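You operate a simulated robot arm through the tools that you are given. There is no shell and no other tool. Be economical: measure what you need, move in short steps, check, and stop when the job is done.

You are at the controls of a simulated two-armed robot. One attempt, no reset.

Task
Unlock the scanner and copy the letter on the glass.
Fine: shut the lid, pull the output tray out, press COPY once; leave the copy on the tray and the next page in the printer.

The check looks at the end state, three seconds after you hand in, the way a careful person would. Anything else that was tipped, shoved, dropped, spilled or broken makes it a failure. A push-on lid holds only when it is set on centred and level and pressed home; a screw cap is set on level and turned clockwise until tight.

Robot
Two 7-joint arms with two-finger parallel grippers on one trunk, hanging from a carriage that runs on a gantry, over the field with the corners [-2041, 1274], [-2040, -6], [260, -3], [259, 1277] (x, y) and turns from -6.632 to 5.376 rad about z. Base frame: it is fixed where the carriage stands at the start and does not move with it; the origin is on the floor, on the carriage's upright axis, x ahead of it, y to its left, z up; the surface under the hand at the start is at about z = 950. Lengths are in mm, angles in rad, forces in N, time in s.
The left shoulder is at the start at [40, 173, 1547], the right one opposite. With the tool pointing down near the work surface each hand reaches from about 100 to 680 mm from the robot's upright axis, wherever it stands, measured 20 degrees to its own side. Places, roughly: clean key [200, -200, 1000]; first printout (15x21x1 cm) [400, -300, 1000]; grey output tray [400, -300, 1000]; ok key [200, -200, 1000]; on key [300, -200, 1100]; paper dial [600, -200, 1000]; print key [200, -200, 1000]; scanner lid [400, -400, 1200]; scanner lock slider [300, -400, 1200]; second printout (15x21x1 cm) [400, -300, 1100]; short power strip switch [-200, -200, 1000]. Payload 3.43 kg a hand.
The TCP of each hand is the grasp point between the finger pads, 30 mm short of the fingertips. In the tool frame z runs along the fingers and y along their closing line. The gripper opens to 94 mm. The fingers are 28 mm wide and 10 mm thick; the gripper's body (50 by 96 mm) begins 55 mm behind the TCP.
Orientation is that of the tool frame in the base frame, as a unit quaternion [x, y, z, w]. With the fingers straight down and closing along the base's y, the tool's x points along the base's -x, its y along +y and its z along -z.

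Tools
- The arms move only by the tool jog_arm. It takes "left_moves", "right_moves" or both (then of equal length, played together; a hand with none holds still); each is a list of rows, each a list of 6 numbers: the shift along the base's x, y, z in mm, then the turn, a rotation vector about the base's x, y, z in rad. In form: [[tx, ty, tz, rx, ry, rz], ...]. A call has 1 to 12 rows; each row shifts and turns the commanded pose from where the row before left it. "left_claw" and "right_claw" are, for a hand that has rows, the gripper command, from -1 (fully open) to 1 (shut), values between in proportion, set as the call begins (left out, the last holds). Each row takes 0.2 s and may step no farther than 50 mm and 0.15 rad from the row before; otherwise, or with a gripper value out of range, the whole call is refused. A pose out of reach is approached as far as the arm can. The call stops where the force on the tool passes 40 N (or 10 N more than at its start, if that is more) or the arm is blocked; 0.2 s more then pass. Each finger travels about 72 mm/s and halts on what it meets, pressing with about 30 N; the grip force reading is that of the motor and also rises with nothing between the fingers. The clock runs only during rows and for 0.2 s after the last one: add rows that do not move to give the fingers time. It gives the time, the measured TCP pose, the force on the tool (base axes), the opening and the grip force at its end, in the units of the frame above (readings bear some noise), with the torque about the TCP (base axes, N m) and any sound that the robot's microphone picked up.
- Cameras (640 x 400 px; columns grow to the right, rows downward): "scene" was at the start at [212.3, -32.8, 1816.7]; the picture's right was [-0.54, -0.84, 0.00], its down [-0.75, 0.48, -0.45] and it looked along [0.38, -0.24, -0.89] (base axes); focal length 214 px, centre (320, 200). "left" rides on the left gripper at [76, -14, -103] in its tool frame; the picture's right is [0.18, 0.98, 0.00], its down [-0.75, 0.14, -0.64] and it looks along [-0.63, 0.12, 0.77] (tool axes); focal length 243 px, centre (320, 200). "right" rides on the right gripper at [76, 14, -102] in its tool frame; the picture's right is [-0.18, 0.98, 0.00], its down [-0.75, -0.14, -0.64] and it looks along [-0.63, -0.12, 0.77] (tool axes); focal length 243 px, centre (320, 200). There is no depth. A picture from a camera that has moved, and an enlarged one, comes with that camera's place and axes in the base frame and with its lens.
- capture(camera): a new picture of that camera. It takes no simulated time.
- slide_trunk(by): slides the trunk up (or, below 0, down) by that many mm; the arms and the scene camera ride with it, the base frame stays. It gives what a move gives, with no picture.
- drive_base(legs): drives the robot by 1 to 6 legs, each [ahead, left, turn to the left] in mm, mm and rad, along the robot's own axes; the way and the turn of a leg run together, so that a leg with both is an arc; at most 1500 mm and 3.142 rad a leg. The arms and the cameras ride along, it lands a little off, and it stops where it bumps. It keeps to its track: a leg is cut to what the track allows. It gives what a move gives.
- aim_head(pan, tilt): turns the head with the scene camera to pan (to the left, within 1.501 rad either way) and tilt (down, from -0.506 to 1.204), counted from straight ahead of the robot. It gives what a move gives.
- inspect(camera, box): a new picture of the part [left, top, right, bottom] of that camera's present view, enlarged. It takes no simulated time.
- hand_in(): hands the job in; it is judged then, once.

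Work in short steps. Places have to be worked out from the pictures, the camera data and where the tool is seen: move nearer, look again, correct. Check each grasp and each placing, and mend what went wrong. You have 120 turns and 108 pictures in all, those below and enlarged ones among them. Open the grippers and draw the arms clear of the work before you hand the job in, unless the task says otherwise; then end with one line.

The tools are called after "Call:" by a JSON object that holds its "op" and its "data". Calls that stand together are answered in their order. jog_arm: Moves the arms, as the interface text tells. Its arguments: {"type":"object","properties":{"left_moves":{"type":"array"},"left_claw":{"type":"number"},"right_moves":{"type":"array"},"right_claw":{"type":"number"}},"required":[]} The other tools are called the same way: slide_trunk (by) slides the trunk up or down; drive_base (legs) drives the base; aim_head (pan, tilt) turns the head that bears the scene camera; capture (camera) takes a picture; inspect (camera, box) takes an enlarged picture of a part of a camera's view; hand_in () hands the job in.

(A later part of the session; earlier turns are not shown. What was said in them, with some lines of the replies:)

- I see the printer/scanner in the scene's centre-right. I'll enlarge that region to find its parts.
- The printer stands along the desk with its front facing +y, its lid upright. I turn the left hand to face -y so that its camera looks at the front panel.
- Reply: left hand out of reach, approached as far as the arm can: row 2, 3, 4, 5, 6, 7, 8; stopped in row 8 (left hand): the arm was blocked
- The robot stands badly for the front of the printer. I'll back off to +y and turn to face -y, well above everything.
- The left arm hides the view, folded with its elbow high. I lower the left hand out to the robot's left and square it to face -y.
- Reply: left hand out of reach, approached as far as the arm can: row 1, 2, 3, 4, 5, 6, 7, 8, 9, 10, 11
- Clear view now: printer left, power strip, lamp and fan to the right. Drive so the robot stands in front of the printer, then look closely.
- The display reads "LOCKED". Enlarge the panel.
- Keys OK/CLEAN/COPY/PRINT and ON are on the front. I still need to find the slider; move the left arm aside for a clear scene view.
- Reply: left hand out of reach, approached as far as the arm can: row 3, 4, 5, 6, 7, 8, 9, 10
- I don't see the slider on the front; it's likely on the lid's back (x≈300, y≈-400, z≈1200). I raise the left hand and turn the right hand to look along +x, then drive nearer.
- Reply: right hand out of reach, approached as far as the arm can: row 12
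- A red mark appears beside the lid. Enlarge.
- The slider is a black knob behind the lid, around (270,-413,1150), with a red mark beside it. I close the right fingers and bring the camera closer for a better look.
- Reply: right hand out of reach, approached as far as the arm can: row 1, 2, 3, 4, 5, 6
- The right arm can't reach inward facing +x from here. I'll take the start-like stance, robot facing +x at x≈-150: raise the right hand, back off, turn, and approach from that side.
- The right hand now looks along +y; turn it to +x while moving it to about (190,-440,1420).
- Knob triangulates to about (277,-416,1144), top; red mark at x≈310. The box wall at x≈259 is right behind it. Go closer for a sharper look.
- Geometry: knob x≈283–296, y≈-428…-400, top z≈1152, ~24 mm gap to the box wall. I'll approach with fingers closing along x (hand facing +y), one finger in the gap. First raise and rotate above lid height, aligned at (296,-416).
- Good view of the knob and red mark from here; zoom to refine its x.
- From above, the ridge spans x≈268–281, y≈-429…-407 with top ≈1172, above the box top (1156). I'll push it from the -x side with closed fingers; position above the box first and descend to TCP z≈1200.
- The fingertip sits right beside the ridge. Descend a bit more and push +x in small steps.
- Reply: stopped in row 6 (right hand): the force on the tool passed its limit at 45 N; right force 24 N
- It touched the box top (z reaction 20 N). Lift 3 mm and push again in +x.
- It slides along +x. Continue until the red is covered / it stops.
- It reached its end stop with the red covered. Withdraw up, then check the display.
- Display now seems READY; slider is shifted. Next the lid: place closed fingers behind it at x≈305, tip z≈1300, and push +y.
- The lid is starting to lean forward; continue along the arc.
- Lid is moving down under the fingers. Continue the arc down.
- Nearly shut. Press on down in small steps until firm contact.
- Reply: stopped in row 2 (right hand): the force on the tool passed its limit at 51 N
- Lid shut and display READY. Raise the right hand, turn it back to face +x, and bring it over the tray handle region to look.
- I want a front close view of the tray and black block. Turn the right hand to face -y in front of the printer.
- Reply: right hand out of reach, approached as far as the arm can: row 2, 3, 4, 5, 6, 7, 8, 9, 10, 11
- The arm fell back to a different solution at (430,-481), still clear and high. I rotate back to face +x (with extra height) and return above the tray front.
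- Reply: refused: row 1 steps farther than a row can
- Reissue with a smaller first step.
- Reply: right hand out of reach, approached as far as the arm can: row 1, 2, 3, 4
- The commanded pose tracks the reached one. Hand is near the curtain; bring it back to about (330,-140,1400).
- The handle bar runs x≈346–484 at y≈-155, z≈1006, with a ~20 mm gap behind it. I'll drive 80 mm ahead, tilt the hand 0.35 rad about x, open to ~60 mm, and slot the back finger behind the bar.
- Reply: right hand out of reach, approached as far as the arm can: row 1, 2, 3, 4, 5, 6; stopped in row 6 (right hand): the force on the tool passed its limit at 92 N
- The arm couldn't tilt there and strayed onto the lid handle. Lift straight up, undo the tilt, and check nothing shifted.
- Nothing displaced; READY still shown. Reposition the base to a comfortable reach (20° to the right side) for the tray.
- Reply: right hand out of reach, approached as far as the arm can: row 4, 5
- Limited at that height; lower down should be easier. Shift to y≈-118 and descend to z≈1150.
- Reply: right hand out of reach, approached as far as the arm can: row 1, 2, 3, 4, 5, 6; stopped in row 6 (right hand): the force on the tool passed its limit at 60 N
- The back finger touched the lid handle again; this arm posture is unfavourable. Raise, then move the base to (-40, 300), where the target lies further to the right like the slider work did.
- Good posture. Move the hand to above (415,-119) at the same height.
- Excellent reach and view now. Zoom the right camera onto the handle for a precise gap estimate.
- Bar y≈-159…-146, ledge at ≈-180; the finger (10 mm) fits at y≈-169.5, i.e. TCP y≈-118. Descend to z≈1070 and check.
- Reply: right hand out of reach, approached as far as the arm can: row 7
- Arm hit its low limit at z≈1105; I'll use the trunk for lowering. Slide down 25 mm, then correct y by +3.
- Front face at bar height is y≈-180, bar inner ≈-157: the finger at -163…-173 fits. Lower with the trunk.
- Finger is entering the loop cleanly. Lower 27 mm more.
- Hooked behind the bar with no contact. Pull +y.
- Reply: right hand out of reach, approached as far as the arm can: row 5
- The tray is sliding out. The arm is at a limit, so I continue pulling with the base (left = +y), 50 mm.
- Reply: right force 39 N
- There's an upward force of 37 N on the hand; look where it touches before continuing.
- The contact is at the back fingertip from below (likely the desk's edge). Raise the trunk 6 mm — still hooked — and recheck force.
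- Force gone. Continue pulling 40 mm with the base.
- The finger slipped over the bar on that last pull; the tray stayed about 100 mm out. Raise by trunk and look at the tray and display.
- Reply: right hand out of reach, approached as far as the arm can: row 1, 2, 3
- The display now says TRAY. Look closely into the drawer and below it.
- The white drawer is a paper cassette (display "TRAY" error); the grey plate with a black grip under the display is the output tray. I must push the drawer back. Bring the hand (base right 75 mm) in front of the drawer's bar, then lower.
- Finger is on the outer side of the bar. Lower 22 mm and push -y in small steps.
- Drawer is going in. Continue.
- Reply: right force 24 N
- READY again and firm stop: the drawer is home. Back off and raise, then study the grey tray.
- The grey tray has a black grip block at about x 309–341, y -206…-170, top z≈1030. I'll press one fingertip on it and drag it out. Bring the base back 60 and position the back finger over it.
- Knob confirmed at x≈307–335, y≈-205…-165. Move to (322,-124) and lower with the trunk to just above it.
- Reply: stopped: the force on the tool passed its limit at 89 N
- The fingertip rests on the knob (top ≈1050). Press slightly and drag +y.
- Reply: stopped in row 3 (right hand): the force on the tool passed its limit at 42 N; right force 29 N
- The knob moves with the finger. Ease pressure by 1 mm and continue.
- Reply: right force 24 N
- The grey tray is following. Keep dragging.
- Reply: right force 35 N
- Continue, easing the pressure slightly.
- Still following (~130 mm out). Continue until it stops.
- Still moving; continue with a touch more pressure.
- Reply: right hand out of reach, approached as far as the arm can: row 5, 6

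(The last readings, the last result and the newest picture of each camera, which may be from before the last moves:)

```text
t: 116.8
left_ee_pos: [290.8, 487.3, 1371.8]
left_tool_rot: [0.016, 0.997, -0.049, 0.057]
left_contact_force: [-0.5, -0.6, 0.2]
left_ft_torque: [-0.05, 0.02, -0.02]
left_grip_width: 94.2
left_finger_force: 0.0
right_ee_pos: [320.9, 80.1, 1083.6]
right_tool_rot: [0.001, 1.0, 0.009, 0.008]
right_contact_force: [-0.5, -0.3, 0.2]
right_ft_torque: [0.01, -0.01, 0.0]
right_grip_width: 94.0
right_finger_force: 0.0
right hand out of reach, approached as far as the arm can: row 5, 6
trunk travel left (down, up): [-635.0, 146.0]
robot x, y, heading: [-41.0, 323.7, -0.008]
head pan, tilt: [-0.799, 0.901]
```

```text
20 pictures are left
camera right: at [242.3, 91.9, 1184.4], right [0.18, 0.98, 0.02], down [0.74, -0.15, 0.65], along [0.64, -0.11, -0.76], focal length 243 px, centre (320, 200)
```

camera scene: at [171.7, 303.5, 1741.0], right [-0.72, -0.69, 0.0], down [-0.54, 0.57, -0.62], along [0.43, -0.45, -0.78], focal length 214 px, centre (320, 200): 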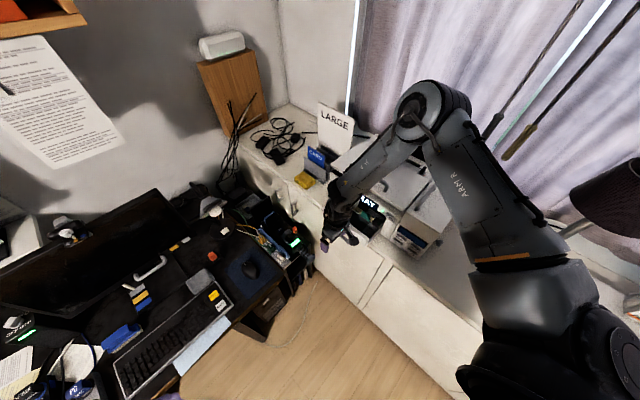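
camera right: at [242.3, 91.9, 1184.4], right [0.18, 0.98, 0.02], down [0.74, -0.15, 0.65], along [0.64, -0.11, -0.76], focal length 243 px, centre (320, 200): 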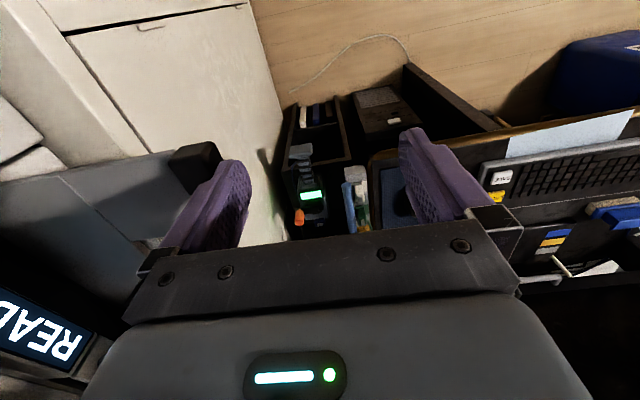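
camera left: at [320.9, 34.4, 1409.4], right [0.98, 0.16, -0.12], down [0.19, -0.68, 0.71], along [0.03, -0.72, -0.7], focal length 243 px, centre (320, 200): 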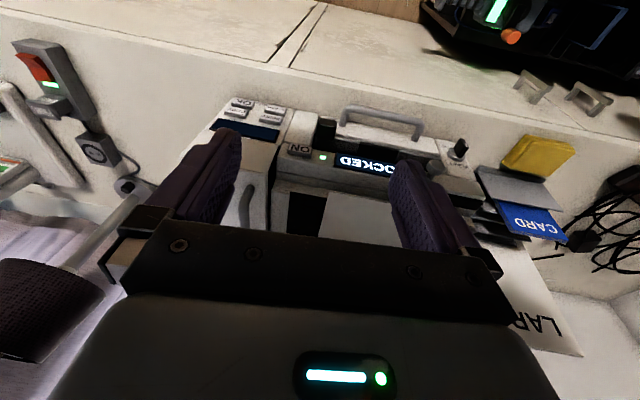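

The hand lifted at its reach limit and slid off; tray is ~180 mm out. Hook the finger behind the knob to test whether it's at its end stop.

Call:
{"op": "jog_arm", "data": {"right_moves": [[0, -5, 15, 0, 0, 0], [0, -20, 0, 0, 0, 0], [0, -20, 0, 0, 0, 0], [0, -20, 0, 0, 0, 0], [0, -2, -14, 0, 0, 0], [0, 0, -14, 0, 0, 0], [0, 0, 0, 0, 0, 0]]}}

Call:
{"op": "inspect", "data": {"camera": "right", "box": [60, 60, 300, 260]}}

```text
t: 118.4
left_ee_pos: [290.2, 487.5, 1373.3]
left_tool_rot: [0.015, 0.997, -0.05, 0.057]
left_contact_force: [0.3, -0.3, -0.4]
left_ft_torque: [0.01, 0.02, -0.01]
left_grip_width: 93.9
left_finger_force: 0.1
right_ee_pos: [320.8, 13.5, 1071.2]
right_tool_rot: [0.001, 1.0, 0.008, 0.009]
right_contact_force: [0.9, -0.3, -1.2]
right_ft_torque: [0.04, -0.01, 0.01]
right_grip_width: 93.7
right_finger_force: 0.1
trunk travel left (down, up): [-635.0, 146.0]
robot x, y, heading: [-38.4, 323.6, -0.009]
head pan, tilt: [-0.799, 0.901]
```

```text
2.00 times, centred on (180, 160) of right
camera zoom: at [241.9, 25.1, 1170.9], right [0.18, 0.98, 0.02], down [0.74, -0.15, 0.65], along [0.64, -0.11, -0.76], focal length 485 px, centre (600, 280)
```

zoom: 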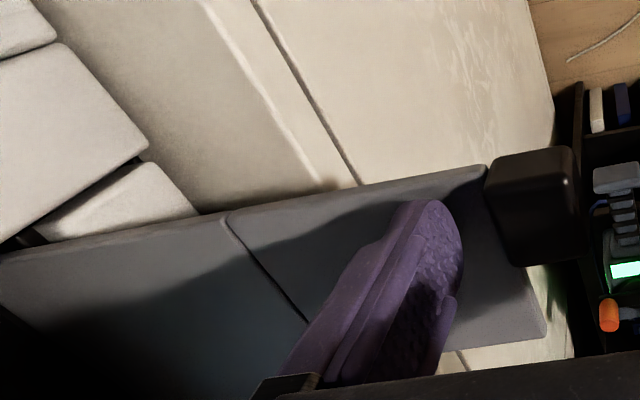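

Finger is behind the knob. Pull +y to the end stop.

Call:
{"op": "jog_arm", "data": {"right_moves": [[0, 8, 0, 0, 0, 0], [0, 8, 0, 0, 0, 0], [0, 6, 0, 0, 0, 0], [0, 6, 0, 0, 0, 0], [0, 6, 0, 0, 0, 0], [0, 6, 0, 0, 0, 0]]}}

Call:
{"op": "inspect", "data": {"camera": "right", "box": [60, 60, 300, 260]}}

```text
t: 119.4
left_ee_pos: [291.9, 485.1, 1372.1]
left_tool_rot: [0.016, 0.997, -0.049, 0.056]
left_contact_force: [0.5, -0.9, -0.2]
left_ft_torque: [0.02, -0.02, -0.02]
left_grip_width: 94.1
left_finger_force: 0.1
right_ee_pos: [318.7, 26.6, 1070.9]
right_tool_rot: [0.003, 1.0, -0.005, 0.008]
right_contact_force: [1.6, -14.1, -0.8]
right_ft_torque: [-0.33, 0.14, 0.28]
right_grip_width: 94.2
right_finger_force: 0.1
trunk travel left (down, up): [-635.0, 146.0]
robot x, y, heading: [-44.5, 323.3, -0.007]
head pan, tilt: [-0.799, 0.901]
stopped in row 5 (right hand): the force on the tool passed its limit at 44 N (the readings are from after the stop); the commanded pose is now the measured one
```

```text
2.00 times, centred on (180, 160) of right
camera zoom: at [242.1, 42.0, 1170.7], right [0.19, 0.98, -0.01], down [0.74, -0.14, 0.65], along [0.64, -0.13, -0.76], focal length 485 px, centre (600, 280)
```

zoom: 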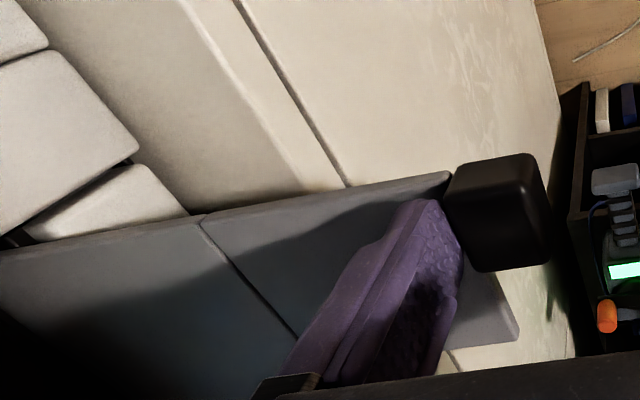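

Tray is fully out (end stop, 44 N). Free the finger, lift, close the gripper partly later, and move over to the keys at about (160,-182,1026) for a close look.

Call:
{"op": "jog_arm", "data": {"right_moves": [[0, -8, 2, 0, 0, 0], [0, 0, 30, 0, 0, 0], [0, 0, 30, 0, 0, 0], [0, 10, 40, 0, 0, 0], [0, 10, 40, 0, 0, 0]]}}

Call:
{"op": "slide_trunk", "data": {"by": 60}}

Call:
{"op": "jog_arm", "data": {"right_moves": [[-40, -25, 0, 0, 0, 0], [-40, -25, 0, 0, 0, 0], [-40, -25, 0, 0, 0, 0], [-28, -25, 0, 0, 0, 0], [0, -25, 0, 0, 0, 0], [0, -25, 0, 0, 0, 0]]}}

Call:
{"op": "capture", "data": {"camera": "right"}}

```text
t: 120.6
left_ee_pos: [291.3, 487.0, 1373.9]
left_tool_rot: [0.016, 0.997, -0.05, 0.057]
left_contact_force: [0.1, -0.5, 0.3]
left_ft_torque: [0.0, -0.01, -0.03]
left_grip_width: 94.1
left_finger_force: 0.1
right_ee_pos: [317.4, 43.5, 1210.2]
right_tool_rot: [0.003, 1.0, 0.001, 0.007]
right_contact_force: [-0.7, 1.0, -0.4]
right_ft_torque: [-0.04, 0.01, 0.06]
right_grip_width: 94.0
right_finger_force: 0.1
trunk travel left (down, up): [-635.0, 146.0]
robot x, y, heading: [-42.4, 323.3, -0.013]
head pan, tilt: [-0.799, 0.901]
```

```text
t: 121.6
left_ee_pos: [290.4, 487.9, 1431.5]
left_tool_rot: [0.015, 0.997, -0.049, 0.056]
left_contact_force: [-0.5, -0.5, 0.6]
left_ft_torque: [-0.02, 0.0, 0.01]
left_grip_width: 93.8
left_finger_force: 0.1
right_ee_pos: [317.1, 43.3, 1270.5]
right_tool_rot: [0.003, 1.0, 0.0, 0.007]
right_contact_force: [0.2, 0.4, 0.5]
right_ft_torque: [-0.02, 0.0, 0.04]
right_grip_width: 93.7
right_finger_force: 0.0
trunk travel left (down, up): [-695.0, 86.0]
robot x, y, heading: [-41.5, 323.2, -0.008]
head pan, tilt: [-0.799, 0.901]
```

```text
t: 123.0
left_ee_pos: [292.0, 487.9, 1432.3]
left_tool_rot: [0.015, 0.997, -0.05, 0.057]
left_contact_force: [-0.2, 1.2, 0.0]
left_ft_torque: [0.01, 0.0, -0.01]
left_grip_width: 94.0
left_finger_force: 0.1
right_ee_pos: [248.4, -50.6, 1271.3]
right_tool_rot: [0.003, 1.0, 0.0, 0.007]
right_contact_force: [0.3, 0.5, 0.6]
right_ft_torque: [0.01, -0.02, 0.01]
right_grip_width: 94.0
right_finger_force: 0.1
right hand out of reach, approached as far as the arm can: row 2, 3, 4
trunk travel left (down, up): [-695.0, 86.0]
robot x, y, heading: [-38.7, 321.4, -0.009]
head pan, tilt: [-0.799, 0.901]
```

```text
17 pictures are left
camera right: at [170.9, -36.6, 1372.1], right [0.19, 0.98, 0.0], down [0.74, -0.14, 0.65], along [0.64, -0.12, -0.76], focal length 243 px, centre (320, 200)
```

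right: 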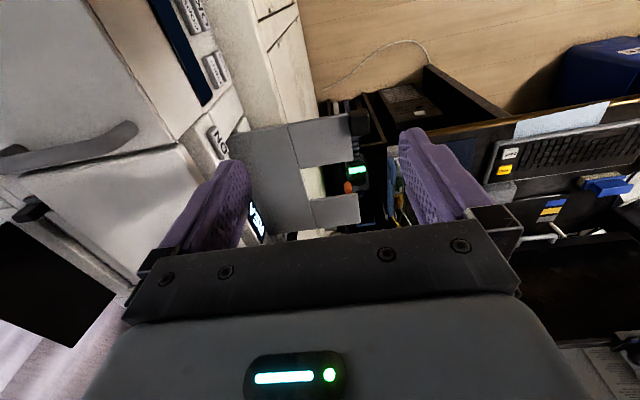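

Tray fully out, READY displayed. Shift the base back/right so the hand is above the key panel.

Call:
{"op": "drive_base", "data": {"legs": [[-85, -50, 0]]}}

Call:
{"op": "inspect", "data": {"camera": "right", "box": [160, 0, 400, 180]}}

```text
t: 124.2
left_ee_pos: [206.1, 437.3, 1433.2]
left_tool_rot: [0.016, 0.997, -0.05, 0.058]
left_contact_force: [-0.1, -0.1, -0.1]
left_ft_torque: [-0.02, 0.02, 0.0]
left_grip_width: 93.9
left_finger_force: 0.1
right_ee_pos: [162.3, -99.7, 1272.4]
right_tool_rot: [0.002, 1.0, 0.0, 0.006]
right_contact_force: [0.1, 0.3, -1.1]
right_ft_torque: [0.01, 0.01, -0.03]
right_grip_width: 93.9
right_finger_force: 0.0
trunk travel left (down, up): [-695.0, 86.0]
robot x, y, heading: [-128.6, 273.0, -0.006]
head pan, tilt: [-0.799, 0.901]
```

```text
2.22 times, centred on (280, 90) of right
camera zoom: at [85.3, -85.9, 1372.1], right [0.19, 0.98, 0.0], down [0.74, -0.15, 0.65], along [0.64, -0.12, -0.76], focal length 539 px, centre (409, 444)
```

zoom: 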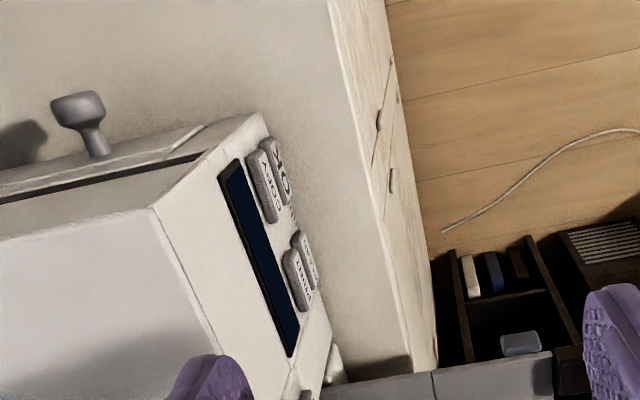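

The keys are on the near-vertical front face; COPY ≈(160,-185,1030). Check with the scene camera.

Call:
{"op": "inspect", "data": {"camera": "scene", "box": [330, 190, 450, 290]}}

```text
4.00 times, centred on (390, 240) of scene
camera zoom: at [85.7, 218.3, 1825.5], right [-0.72, -0.69, 0.0], down [-0.54, 0.57, -0.62], along [0.43, -0.45, -0.78], focal length 858 px, centre (40, 40)
```

zoom: 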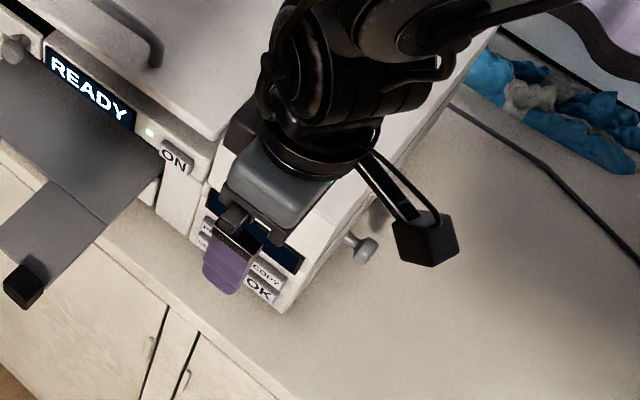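

Cross-checking three views: COPY ≈(162,-189,1023), OK ≈34 mm below it, on a near-vertical face. I'll press in -y with the back finger's side, tip bottom at z≈1017. Lower by trunk first.

Call:
{"op": "slide_trunk", "data": {"by": -200}}

Call:
{"op": "inspect", "data": {"camera": "right", "box": [100, 40, 340, 240]}}

```text
t: 126.4
left_ee_pos: [204.7, 438.0, 1233.0]
left_tool_rot: [0.016, 0.997, -0.049, 0.057]
left_contact_force: [-0.3, 0.1, -0.3]
left_ft_torque: [0.0, 0.0, -0.01]
left_grip_width: 93.9
left_finger_force: 0.0
right_ee_pos: [161.2, -100.4, 1072.9]
right_tool_rot: [0.002, 1.0, 0.0, 0.007]
right_contact_force: [-0.8, -0.1, -0.8]
right_ft_torque: [0.01, -0.01, -0.03]
right_grip_width: 93.9
right_finger_force: 0.0
trunk travel left (down, up): [-495.0, 286.0]
robot x, y, heading: [-120.5, 275.0, -0.013]
head pan, tilt: [-0.799, 0.901]
```

```text
2.00 times, centred on (220, 140) of right
camera zoom: at [85.4, -85.9, 1172.2], right [0.19, 0.98, 0.0], down [0.74, -0.15, 0.65], along [0.64, -0.12, -0.76], focal length 485 px, centre (520, 320)
```

zoom: 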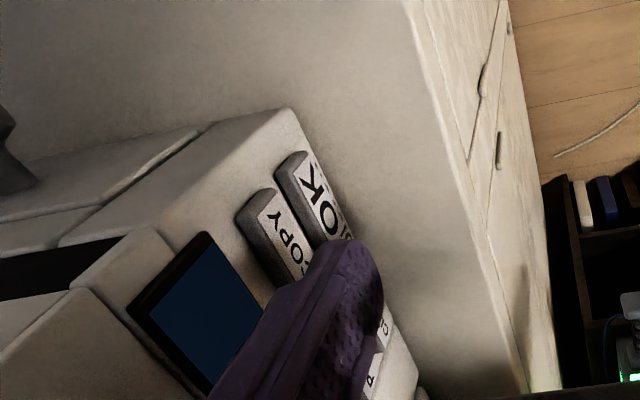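

COPY centre refines to z≈1016, OK ≈983. Lower 35 mm (tip ≈1008), then approach in -y.

Call:
{"op": "slide_trunk", "data": {"by": -35}}

Call:
{"op": "jog_arm", "data": {"right_moves": [[0, -6, 0, 0, 0, 0], [0, -6, 0, 0, 0, 0], [0, -5, 0, 0, 0, 0], [0, 0, 0, 0, 0, 0]]}}

Call:
{"op": "inspect", "data": {"camera": "right", "box": [120, 60, 320, 240]}}

```text
t: 127.2
left_ee_pos: [206.1, 437.7, 1198.1]
left_tool_rot: [0.016, 0.997, -0.049, 0.057]
left_contact_force: [-0.9, -0.3, -0.3]
left_ft_torque: [0.01, 0.02, -0.03]
left_grip_width: 94.0
left_finger_force: 0.0
right_ee_pos: [161.8, -100.5, 1036.1]
right_tool_rot: [0.002, 1.0, 0.001, 0.007]
right_contact_force: [-0.7, -0.1, 0.2]
right_ft_torque: [0.0, 0.04, -0.01]
right_grip_width: 93.8
right_finger_force: 0.1
trunk travel left (down, up): [-460.0, 321.0]
robot x, y, heading: [-125.4, 273.5, -0.01]
head pan, tilt: [-0.799, 0.901]
```

```text
t: 128.2
left_ee_pos: [205.6, 437.3, 1197.1]
left_tool_rot: [0.016, 0.997, -0.049, 0.057]
left_contact_force: [-0.1, -0.2, 0.3]
left_ft_torque: [0.02, 0.03, -0.01]
left_grip_width: 94.3
left_finger_force: 0.0
right_ee_pos: [162.3, -116.6, 1036.9]
right_tool_rot: [0.001, 1.0, 0.0, 0.007]
right_contact_force: [0.1, -0.9, 0.1]
right_ft_torque: [0.02, 0.03, -0.03]
right_grip_width: 93.8
right_finger_force: 0.0
trunk travel left (down, up): [-460.0, 321.0]
robot x, y, heading: [-125.7, 273.4, -0.012]
head pan, tilt: [-0.799, 0.901]
```

```text
2.22 times, centred on (220, 150) of right
camera zoom: at [85.5, -103.1, 1137.2], right [0.19, 0.98, 0.0], down [0.74, -0.15, 0.65], along [0.64, -0.12, -0.76], focal length 539 px, centre (542, 311)
```

zoom: 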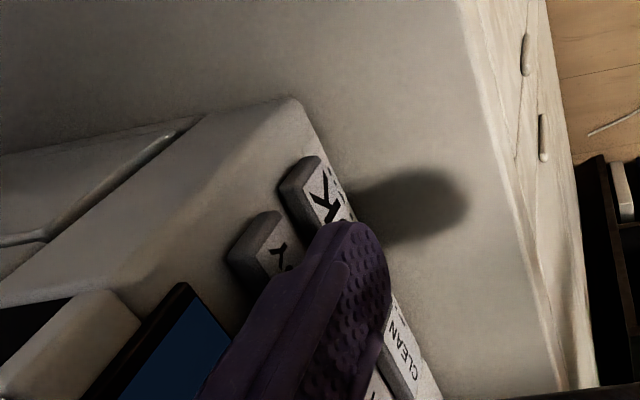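

OK's upper edge could be near 1005, so raise 7 mm for margin, then press in 2 mm steps.

Call:
{"op": "slide_trunk", "data": {"by": 7}}

Call:
{"op": "jog_arm", "data": {"right_moves": [[0, -3, 0, 0, 0, 0], [0, -3, 0, 0, 0, 0], [0, -2, 0, 0, 0, 0], [0, -2, 0, 0, 0, 0], [0, -2, 0, 0, 0, 0]]}}

Call:
{"op": "inspect", "data": {"camera": "right", "box": [120, 60, 320, 240]}}

```text
t: 128.7
left_ee_pos: [206.2, 436.7, 1205.3]
left_tool_rot: [0.015, 0.997, -0.05, 0.057]
left_contact_force: [-0.6, -1.0, 0.0]
left_ft_torque: [-0.01, -0.01, 0.01]
left_grip_width: 94.2
left_finger_force: 0.0
right_ee_pos: [161.7, -116.7, 1044.8]
right_tool_rot: [0.002, 1.0, 0.0, 0.007]
right_contact_force: [0.1, 0.0, -0.1]
right_ft_torque: [0.01, 0.01, 0.01]
right_grip_width: 94.0
right_finger_force: 0.1
trunk travel left (down, up): [-467.0, 314.0]
robot x, y, heading: [-125.3, 271.9, -0.015]
head pan, tilt: [-0.799, 0.901]
```

```text
t: 129.9
left_ee_pos: [205.4, 437.3, 1206.0]
left_tool_rot: [0.016, 0.997, -0.049, 0.057]
left_contact_force: [-0.9, 0.3, 0.1]
left_ft_torque: [0.01, 0.03, -0.02]
left_grip_width: 94.1
left_finger_force: 0.0
right_ee_pos: [162.1, -129.9, 1044.2]
right_tool_rot: [0.002, 1.0, 0.0, 0.006]
right_contact_force: [0.7, 2.8, 1.0]
right_ft_torque: [-0.15, -0.03, 0.05]
right_grip_width: 92.0
right_finger_force: 0.0
trunk travel left (down, up): [-467.0, 314.0]
robot x, y, heading: [-125.1, 273.8, -0.01]
head pan, tilt: [-0.799, 0.901]
```

```text
2.22 times, centred on (220, 150) of right
camera zoom: at [84.9, -114.6, 1144.6], right [0.19, 0.98, 0.0], down [0.74, -0.15, 0.65], along [0.64, -0.12, -0.76], focal length 539 px, centre (542, 311)
```

zoom: 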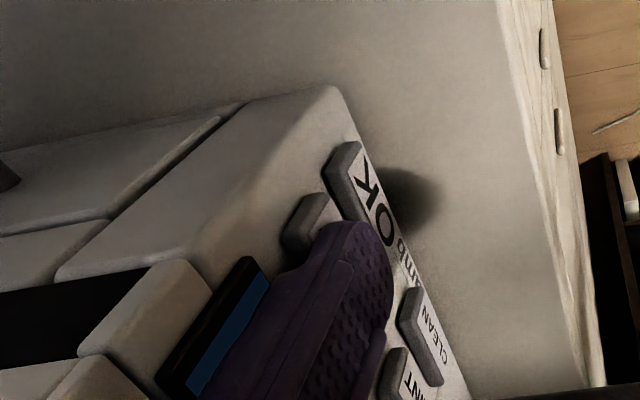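

Contact (≈3 N), finger on COPY, clear of OK and PRINT. Press further, 3 small steps.

Call:
{"op": "jog_arm", "data": {"right_moves": [[0, -2, 0, 0, 0, 0], [0, -2, 0, 0, 0, 0], [0, -2, 0, 0, 0, 0], [0, -2, 0, 0, 0, 0]]}}

Call:
{"op": "inspect", "data": {"camera": "scene", "box": [280, 150, 440, 290]}}

```text
t: 130.9
left_ee_pos: [204.2, 440.6, 1204.5]
left_tool_rot: [0.015, 0.997, -0.047, 0.057]
left_contact_force: [-0.3, -0.3, -0.1]
left_ft_torque: [-0.01, -0.02, -0.03]
left_grip_width: 94.0
left_finger_force: 0.0
right_ee_pos: [162.8, -133.3, 1044.0]
right_tool_rot: [0.002, 1.0, 0.001, 0.007]
right_contact_force: [-3.3, 20.3, 8.1]
right_ft_torque: [-1.26, -0.27, 0.07]
right_grip_width: 82.2
right_finger_force: 0.1
trunk travel left (down, up): [-467.0, 314.0]
robot x, y, heading: [-125.5, 273.6, -0.01]
head pan, tilt: [-0.799, 0.901]
```

```text
2.86 times, centred on (360, 220) of scene
camera zoom: at [85.5, 220.0, 1597.4], right [-0.72, -0.69, 0.0], down [-0.54, 0.57, -0.62], along [0.43, -0.45, -0.78], focal length 613 px, centre (206, 143)
```

zoom: 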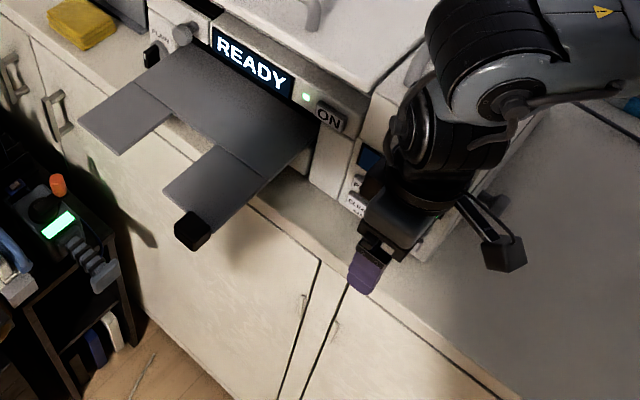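

20 N applied. Release and look at the display and key.

Call:
{"op": "jog_arm", "data": {"right_moves": [[0, 5, 0, 0, 0, 0], [0, 8, 0, 0, 0, 0], [0, 10, 0, 0, 0, 0], [0, 0, 0, 0, 0, 0], [0, 0, 0, 0, 0, 0]]}}

Call:
{"op": "inspect", "data": {"camera": "scene", "box": [280, 150, 440, 290]}}

```text
t: 132.1
left_ee_pos: [205.5, 437.2, 1205.4]
left_tool_rot: [0.016, 0.997, -0.048, 0.057]
left_contact_force: [-0.7, -0.1, 0.0]
left_ft_torque: [-0.03, 0.01, -0.02]
left_grip_width: 94.1
left_finger_force: 0.1
right_ee_pos: [163.3, -114.6, 1043.6]
right_tool_rot: [0.002, 1.0, 0.001, 0.007]
right_contact_force: [-0.8, -0.5, -0.8]
right_ft_torque: [0.01, -0.02, -0.01]
right_grip_width: 93.9
right_finger_force: 0.1
trunk travel left (down, up): [-467.0, 314.0]
robot x, y, heading: [-126.7, 271.5, -0.012]
head pan, tilt: [-0.799, 0.901]
```

```text
2.86 times, centred on (360, 220) of scene
camera zoom: at [85.7, 218.3, 1597.5], right [-0.72, -0.69, 0.0], down [-0.54, 0.57, -0.62], along [0.43, -0.45, -0.78], focal length 613 px, centre (206, 143)
```

zoom: 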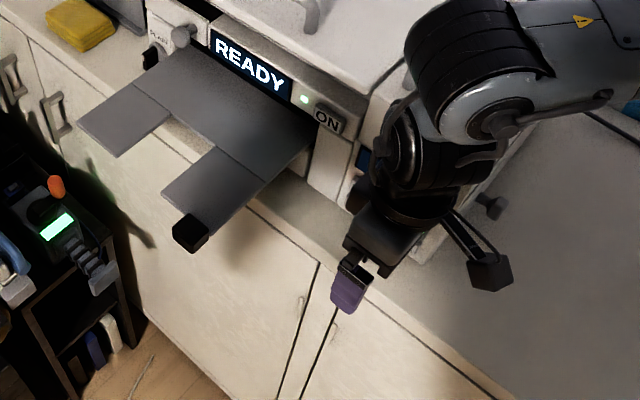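

Still READY; perhaps the scan needs time. Wait ~2.5 s before deciding, while watching.

Call:
{"op": "jog_arm", "data": {"right_moves": [[0, 5, 0, 0, 0, 0], [0, 0, 0, 0, 0, 0], [0, 0, 0, 0, 0, 0], [0, 0, 0, 0, 0, 0], [0, 0, 0, 0, 0, 0], [0, 0, 0, 0, 0, 0], [0, 0, 0, 0, 0, 0], [0, 0, 0, 0, 0, 0], [0, 0, 0, 0, 0, 0], [0, 0, 0, 0, 0, 0], [0, 0, 0, 0, 0, 0], [0, 0, 0, 0, 0, 0]]}}

Call:
{"op": "capture", "data": {"camera": "right"}}

```text
t: 134.7
left_ee_pos: [204.8, 436.9, 1204.2]
left_tool_rot: [0.017, 0.997, -0.049, 0.057]
left_contact_force: [-0.4, -0.2, 0.5]
left_ft_torque: [0.06, 0.03, -0.01]
left_grip_width: 94.1
left_finger_force: 0.1
right_ee_pos: [162.7, -108.9, 1045.4]
right_tool_rot: [0.003, 1.0, 0.0, 0.007]
right_contact_force: [-1.0, 0.3, -0.2]
right_ft_torque: [0.02, 0.0, 0.04]
right_grip_width: 93.8
right_finger_force: 0.1
trunk travel left (down, up): [-467.0, 314.0]
robot x, y, heading: [-124.9, 271.9, -0.006]
head pan, tilt: [-0.799, 0.901]
```

```text
9 pictures are left
camera right: at [86.0, -95.2, 1145.0], right [0.19, 0.98, 0.0], down [0.74, -0.15, 0.65], along [0.64, -0.12, -0.76], focal length 243 px, centre (320, 200)
```

right: 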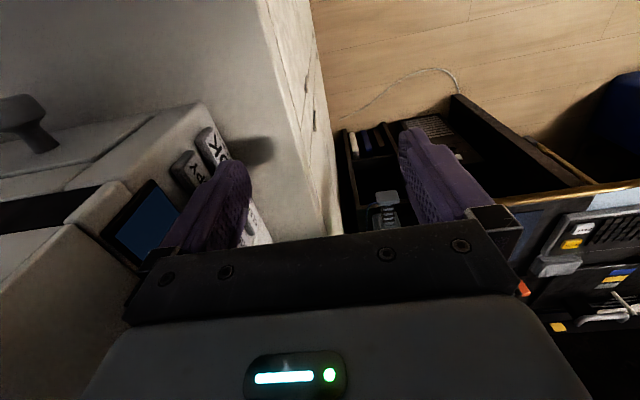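

No reaction: the finger's flat side likely met the raised display bezel before the key travelled. I'll tilt the hand so the fingertip leads; back off a little and tilt -0.3 about x in small steps.

Call:
{"op": "jog_arm", "data": {"right_moves": [[0, 10, 0, 0, 0, 0], [0, 5, 0, -0.1, 0, 0], [0, 5, 0, -0.1, 0, 0], [0, 0, 0, 0, 0, 0]]}}

```text
t: 135.7
left_ee_pos: [206.0, 436.6, 1205.5]
left_tool_rot: [0.015, 0.997, -0.05, 0.056]
left_contact_force: [0.1, -0.3, 1.0]
left_ft_torque: [0.01, 0.0, -0.01]
left_grip_width: 93.9
left_finger_force: 0.1
right_ee_pos: [164.2, -89.7, 1043.5]
right_tool_rot: [0.001, 0.995, -0.1, 0.008]
right_contact_force: [-0.4, -0.2, -0.6]
right_ft_torque: [0.02, 0.01, 0.03]
right_grip_width: 94.0
right_finger_force: 0.0
trunk travel left (down, up): [-467.0, 314.0]
robot x, y, heading: [-125.6, 273.2, -0.008]
head pan, tilt: [-0.799, 0.901]
```

Tilt works. Tilt 0.2 more and lower so the tip corner is at z≈1019.

Call:
{"op": "jog_arm", "data": {"right_moves": [[0, 0, 0, -0.1, 0, 0], [0, 0, 0, -0.1, 0, 0], [0, 0, -9, 0, 0, 0], [0, 0, -9, 0, 0, 0], [0, -10, 0, 0, 0, 0], [0, 0, 0, 0, 0, 0]]}}

Call:
{"op": "inspect", "data": {"camera": "right", "box": [100, 60, 300, 240]}}

```text
t: 137.1
left_ee_pos: [205.3, 438.4, 1204.9]
left_tool_rot: [0.016, 0.997, -0.05, 0.057]
left_contact_force: [-0.1, 0.0, -0.6]
left_ft_torque: [0.0, 0.03, 0.03]
left_grip_width: 94.2
left_finger_force: 0.1
right_ee_pos: [164.8, -105.8, 1030.0]
right_tool_rot: [0.002, 0.98, -0.199, 0.007]
right_contact_force: [0.4, -0.1, 0.8]
right_ft_torque: [0.0, 0.03, 0.0]
right_grip_width: 93.9
right_finger_force: 0.1
right hand out of reach, approached as far as the arm can: row 2
trunk travel left (down, up): [-467.0, 314.0]
robot x, y, heading: [-126.9, 269.4, -0.017]
head pan, tilt: [-0.799, 0.901]
```

```text
2.22 times, centred on (200, 150) of right
camera zoom: at [87.3, -52.9, 1116.3], right [0.19, 0.91, -0.38], down [0.74, 0.12, 0.66], along [0.64, -0.41, -0.65], focal length 539 px, centre (587, 311)
```

zoom: 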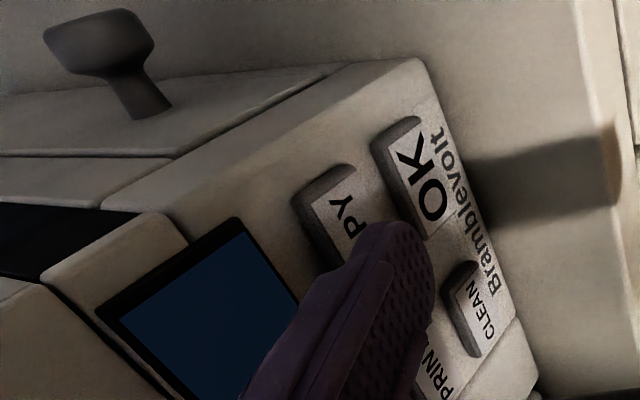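

The tip leads now, heading for COPY's lower half; raise 4 mm for centring and press in -y steps.

Call:
{"op": "jog_arm", "data": {"right_moves": [[0, 0, 4, 0, 0, 0], [0, -4, 0, 0, 0, 0], [0, -3, 0, 0, 0, 0], [0, -3, 0, 0, 0, 0], [0, -2, 0, 0, 0, 0], [0, -2, 0, 0, 0, 0]]}}

Call:
{"op": "inspect", "data": {"camera": "right", "box": [100, 60, 300, 240]}}

```text
t: 138.5
left_ee_pos: [205.8, 437.1, 1205.3]
left_tool_rot: [0.016, 0.997, -0.049, 0.056]
left_contact_force: [0.1, 0.1, 0.4]
left_ft_torque: [0.03, 0.03, 0.0]
left_grip_width: 93.8
left_finger_force: 0.0
right_ee_pos: [165.2, -120.1, 1033.2]
right_tool_rot: [0.001, 0.98, -0.198, 0.008]
right_contact_force: [-0.1, -0.4, 0.3]
right_ft_torque: [-0.01, 0.01, 0.0]
right_grip_width: 94.1
right_finger_force: 0.2
trunk travel left (down, up): [-467.0, 314.0]
robot x, y, heading: [-124.9, 271.8, -0.01]
head pan, tilt: [-0.799, 0.901]
```

```text
2.22 times, centred on (200, 150) of right
camera zoom: at [87.3, -66.5, 1119.9], right [0.19, 0.91, -0.38], down [0.74, 0.12, 0.66], along [0.64, -0.41, -0.65], focal length 539 px, centre (587, 311)
```

zoom: 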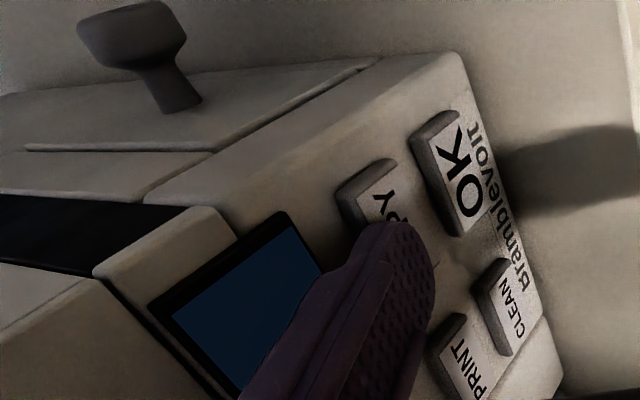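

Tip is centred over COPY with no contact yet. Shift x by -4 and continue pressing.

Call:
{"op": "jog_arm", "data": {"right_moves": [[-4, 0, 0, 0, 0, 0], [0, -2, 0, 0, 0, 0], [0, -2, 0, 0, 0, 0], [0, -2, 0, 0, 0, 0], [0, -2, 0, 0, 0, 0], [0, -2, 0, 0, 0, 0]]}}

```text
t: 139.9
left_ee_pos: [206.4, 437.5, 1205.5]
left_tool_rot: [0.016, 0.997, -0.048, 0.057]
left_contact_force: [-0.9, 0.0, 0.5]
left_ft_torque: [0.0, 0.01, -0.02]
left_grip_width: 93.8
left_finger_force: 0.1
right_ee_pos: [159.7, -127.3, 1033.3]
right_tool_rot: [0.001, 0.98, -0.199, 0.008]
right_contact_force: [0.3, 5.5, 1.9]
right_ft_torque: [-0.03, -0.01, 0.03]
right_grip_width: 91.3
right_finger_force: 0.1
trunk travel left (down, up): [-467.0, 314.0]
robot x, y, heading: [-125.4, 271.3, -0.009]
head pan, tilt: [-0.799, 0.901]
heard: click
```

A click — COPY pressed. Release straight back at once.

Call:
{"op": "jog_arm", "data": {"right_moves": [[0, 8, 0, 0, 0, 0], [0, 15, 0, 0, 0, 0], [0, 20, 10, 0, 0, 0], [0, 20, 20, 0.1, 0, 0], [0, 10, 30, 0.1, 0, 0], [0, 10, 30, 0.1, 0, 0], [0, 0, 30, 0.1, 0, 0], [0, 0, 0, 0, 0, 0], [0, 0, 0, 0, 0, 0]]}}

Call:
{"op": "inspect", "data": {"camera": "scene", "box": [260, 130, 440, 290]}}

```text
t: 141.9
left_ee_pos: [204.2, 437.0, 1203.6]
left_tool_rot: [0.015, 0.997, -0.049, 0.057]
left_contact_force: [0.7, 0.6, -0.5]
left_ft_torque: [-0.01, -0.05, 0.02]
left_grip_width: 93.8
left_finger_force: 0.1
right_ee_pos: [173.0, -66.0, 1150.6]
right_tool_rot: [0.003, 1.0, 0.0, 0.008]
right_contact_force: [-0.5, -0.3, 0.6]
right_ft_torque: [-0.02, -0.01, 0.0]
right_grip_width: 94.2
right_finger_force: 0.1
right hand out of reach, approached as far as the arm can: row 3, 4, 5
trunk travel left (down, up): [-467.0, 314.0]
robot x, y, heading: [-122.4, 273.5, -0.009]
head pan, tilt: [-0.799, 0.901]
```

```text
2.50 times, centred on (350, 210) of scene
camera zoom: at [85.6, 218.3, 1597.5], right [-0.72, -0.69, 0.0], down [-0.54, 0.57, -0.62], along [0.43, -0.45, -0.78], focal length 536 px, centre (245, 175)
```

zoom: 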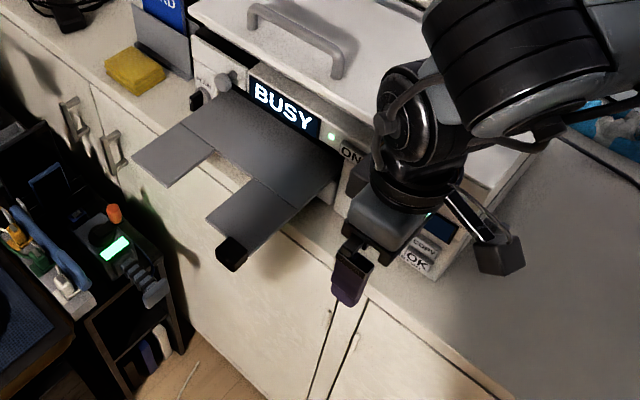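

Display shows BUSY. Raise the arms clear by trunk and back the robot off while it prints.

Call:
{"op": "slide_trunk", "data": {"by": 220}}

Call:
{"op": "drive_base", "data": {"legs": [[0, 200, 0]]}}

Call:
{"op": "aim_head", "data": {"pan": -0.85, "tilt": 0.75}}

Call:
{"op": "capture", "data": {"camera": "scene"}}

```text
t: 144.2
left_ee_pos: [205.2, 438.5, 1425.0]
left_tool_rot: [0.017, 0.997, -0.049, 0.057]
left_contact_force: [-0.3, 0.0, -0.5]
left_ft_torque: [0.02, 0.0, 0.0]
left_grip_width: 93.8
left_finger_force: 0.0
right_ee_pos: [174.3, -65.4, 1369.7]
right_tool_rot: [0.003, 1.0, -0.001, 0.008]
right_contact_force: [-0.7, -1.0, -0.9]
right_ft_torque: [0.0, -0.01, 0.02]
right_grip_width: 94.0
right_finger_force: 0.0
trunk travel left (down, up): [-687.0, 94.0]
robot x, y, heading: [-125.8, 273.3, -0.014]
head pan, tilt: [-0.799, 0.901]
```

```text
t: 145.8
left_ee_pos: [207.9, 632.7, 1424.3]
left_tool_rot: [0.017, 0.997, -0.049, 0.057]
left_contact_force: [0.0, 0.2, 0.4]
left_ft_torque: [0.01, -0.04, 0.03]
left_grip_width: 93.9
left_finger_force: 0.0
right_ee_pos: [175.3, 130.2, 1371.2]
right_tool_rot: [0.003, 1.0, 0.0, 0.007]
right_contact_force: [0.7, 0.5, 0.6]
right_ft_torque: [0.05, -0.03, 0.02]
right_grip_width: 94.1
right_finger_force: 0.0
trunk travel left (down, up): [-687.0, 94.0]
robot x, y, heading: [-124.7, 469.2, -0.01]
head pan, tilt: [-0.799, 0.901]
```

```text
t: 146.5
left_ee_pos: [207.0, 631.9, 1424.7]
left_tool_rot: [0.016, 0.997, -0.05, 0.057]
left_contact_force: [0.1, -0.4, 0.0]
left_ft_torque: [0.02, -0.03, 0.02]
left_grip_width: 93.8
left_finger_force: 0.0
right_ee_pos: [176.3, 129.6, 1369.8]
right_tool_rot: [0.004, 1.0, -0.001, 0.006]
right_contact_force: [0.3, 0.0, -0.1]
right_ft_torque: [0.0, 0.0, -0.02]
right_grip_width: 93.8
right_finger_force: 0.0
trunk travel left (down, up): [-687.0, 94.0]
robot x, y, heading: [-124.1, 470.7, -0.01]
head pan, tilt: [-0.85, 0.75]
```

```text
5 pictures are left
camera scene: at [89.6, 405.6, 1829.4], right [-0.76, -0.65, 0.0], down [-0.44, 0.52, -0.73], along [0.48, -0.55, -0.68], focal length 214 px, centre (320, 200)
```

scene: 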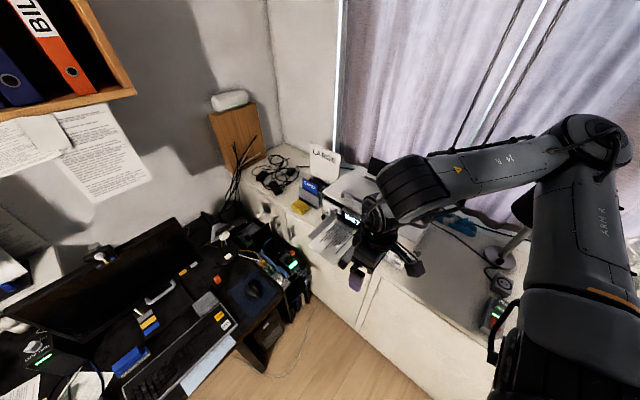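

The copy is coming out on the tray. Wait a few seconds and check the display and sheet.

Call:
{"op": "jog_arm", "data": {"right_moves": [[0, 0, 0, 0, 0, 0], [0, 0, 0, 0, 0, 0], [0, 0, 0, 0, 0, 0], [0, 0, 0, 0, 0, 0], [0, 0, 0, 0, 0, 0], [0, 0, 0, 0, 0, 0], [0, 0, 0, 0, 0, 0], [0, 0, 0, 0, 0, 0], [0, 0, 0, 0, 0, 0], [0, 0, 0, 0, 0, 0], [0, 0, 0, 0, 0, 0], [0, 0, 0, 0, 0, 0]]}}

Call:
{"op": "inspect", "data": {"camera": "scene", "box": [290, 160, 390, 270]}}

```text
t: 149.1
left_ee_pos: [207.8, 632.8, 1425.0]
left_tool_rot: [0.017, 0.997, -0.05, 0.056]
left_contact_force: [-0.2, 0.5, -0.2]
left_ft_torque: [-0.02, -0.02, 0.03]
left_grip_width: 93.7
left_finger_force: 0.3
right_ee_pos: [175.2, 129.2, 1369.8]
right_tool_rot: [0.004, 1.0, 0.0, 0.007]
right_contact_force: [0.0, -0.9, -0.2]
right_ft_torque: [0.02, 0.01, -0.02]
right_grip_width: 94.0
right_finger_force: 0.1
trunk travel left (down, up): [-687.0, 94.0]
robot x, y, heading: [-124.7, 469.2, -0.016]
head pan, tilt: [-0.85, 0.75]
```

```text
3.64 times, centred on (340, 215) of scene
camera zoom: at [89.6, 405.5, 1829.4], right [-0.76, -0.65, 0.0], down [-0.44, 0.52, -0.73], along [0.48, -0.55, -0.68], focal length 780 px, centre (247, 146)
```

zoom: 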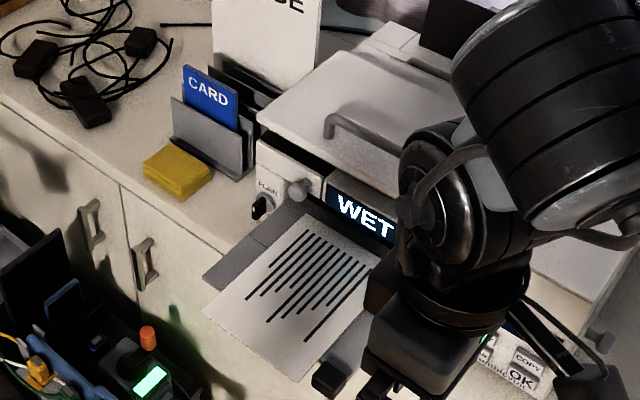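

The copy lies on the tray, display "WET" (drying) — I leave it untouched. Back away more and wait for the state to settle.

Call:
{"op": "drive_base", "data": {"legs": [[-250, 0, 0]]}}

Call:
{"op": "jog_arm", "data": {"right_moves": [[0, 0, 0, 0, 0, 0], [0, 0, 0, 0, 0, 0], [0, 0, 0, 0, 0, 0], [0, 0, 0, 0, 0, 0], [0, 0, 0, 0, 0, 0], [0, 0, 0, 0, 0, 0], [0, 0, 0, 0, 0, 0], [0, 0, 0, 0, 0, 0], [0, 0, 0, 0, 0, 0], [0, 0, 0, 0, 0, 0], [0, 0, 0, 0, 0, 0], [0, 0, 0, 0, 0, 0]]}}

Call:
{"op": "capture", "data": {"camera": "scene"}}

```text
t: 150.9
left_ee_pos: [-35.1, 635.8, 1424.8]
left_tool_rot: [0.016, 0.997, -0.05, 0.056]
left_contact_force: [1.2, 0.6, -1.0]
left_ft_torque: [0.04, 0.04, -0.01]
left_grip_width: 94.2
left_finger_force: 0.0
right_ee_pos: [-65.1, 132.7, 1369.7]
right_tool_rot: [0.003, 1.0, 0.0, 0.007]
right_contact_force: [0.6, 0.0, 0.8]
right_ft_torque: [0.02, 0.0, -0.04]
right_grip_width: 94.2
right_finger_force: 0.1
trunk travel left (down, up): [-687.0, 94.0]
robot x, y, heading: [-362.8, 471.8, -0.009]
head pan, tilt: [-0.85, 0.75]
```

```text
t: 153.5
left_ee_pos: [-34.4, 635.2, 1425.8]
left_tool_rot: [0.016, 0.997, -0.049, 0.057]
left_contact_force: [1.5, -0.5, 0.8]
left_ft_torque: [0.01, -0.01, 0.0]
left_grip_width: 94.1
left_finger_force: 0.0
right_ee_pos: [-64.5, 132.7, 1370.3]
right_tool_rot: [0.003, 1.0, 0.0, 0.007]
right_contact_force: [-0.5, 0.7, -0.1]
right_ft_torque: [-0.03, 0.01, -0.01]
right_grip_width: 93.9
right_finger_force: 0.0
trunk travel left (down, up): [-687.0, 94.0]
robot x, y, heading: [-366.8, 468.7, -0.004]
head pan, tilt: [-0.85, 0.75]
```

```text
3 pictures are left
camera scene: at [-152.3, 408.6, 1829.4], right [-0.76, -0.65, 0.0], down [-0.45, 0.52, -0.73], along [0.48, -0.55, -0.68], focal length 214 px, centre (320, 200)
```

scene: 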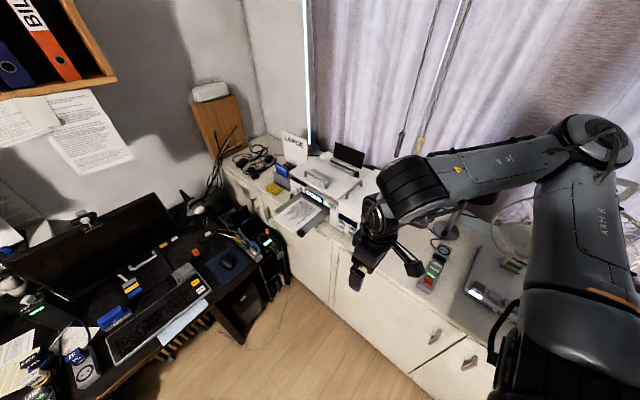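

Call:
{"op": "inspect", "data": {"camera": "scene", "box": [260, 130, 380, 240]}}

```text
3.64 times, centred on (320, 185) of scene
camera zoom: at [-152.3, 408.6, 1829.4], right [-0.76, -0.65, 0.0], down [-0.45, 0.52, -0.73], along [0.48, -0.55, -0.68], focal length 780 px, centre (320, 254)
```

zoom: 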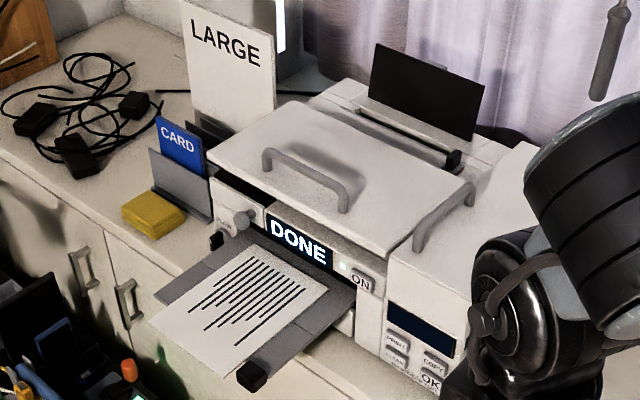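

The display shows DONE and the copy lies on the extended tray. The lid is shut, the next page is still in the printer, and the arms are clear with the grippers open, so I'm handing in.

Call:
{"op": "hand_in", "data": {}}

```text
The job is handed in.
```

The letter is copied: the scanner is unlocked, the lid shut and the output tray out. A single click of COPY registered, the copy is left on the tray and the display reads DONE. I also pulled out the paper drawer by mistake and pushed it back in, and the hand bumped the lid handle twice with nothing visibly moved.
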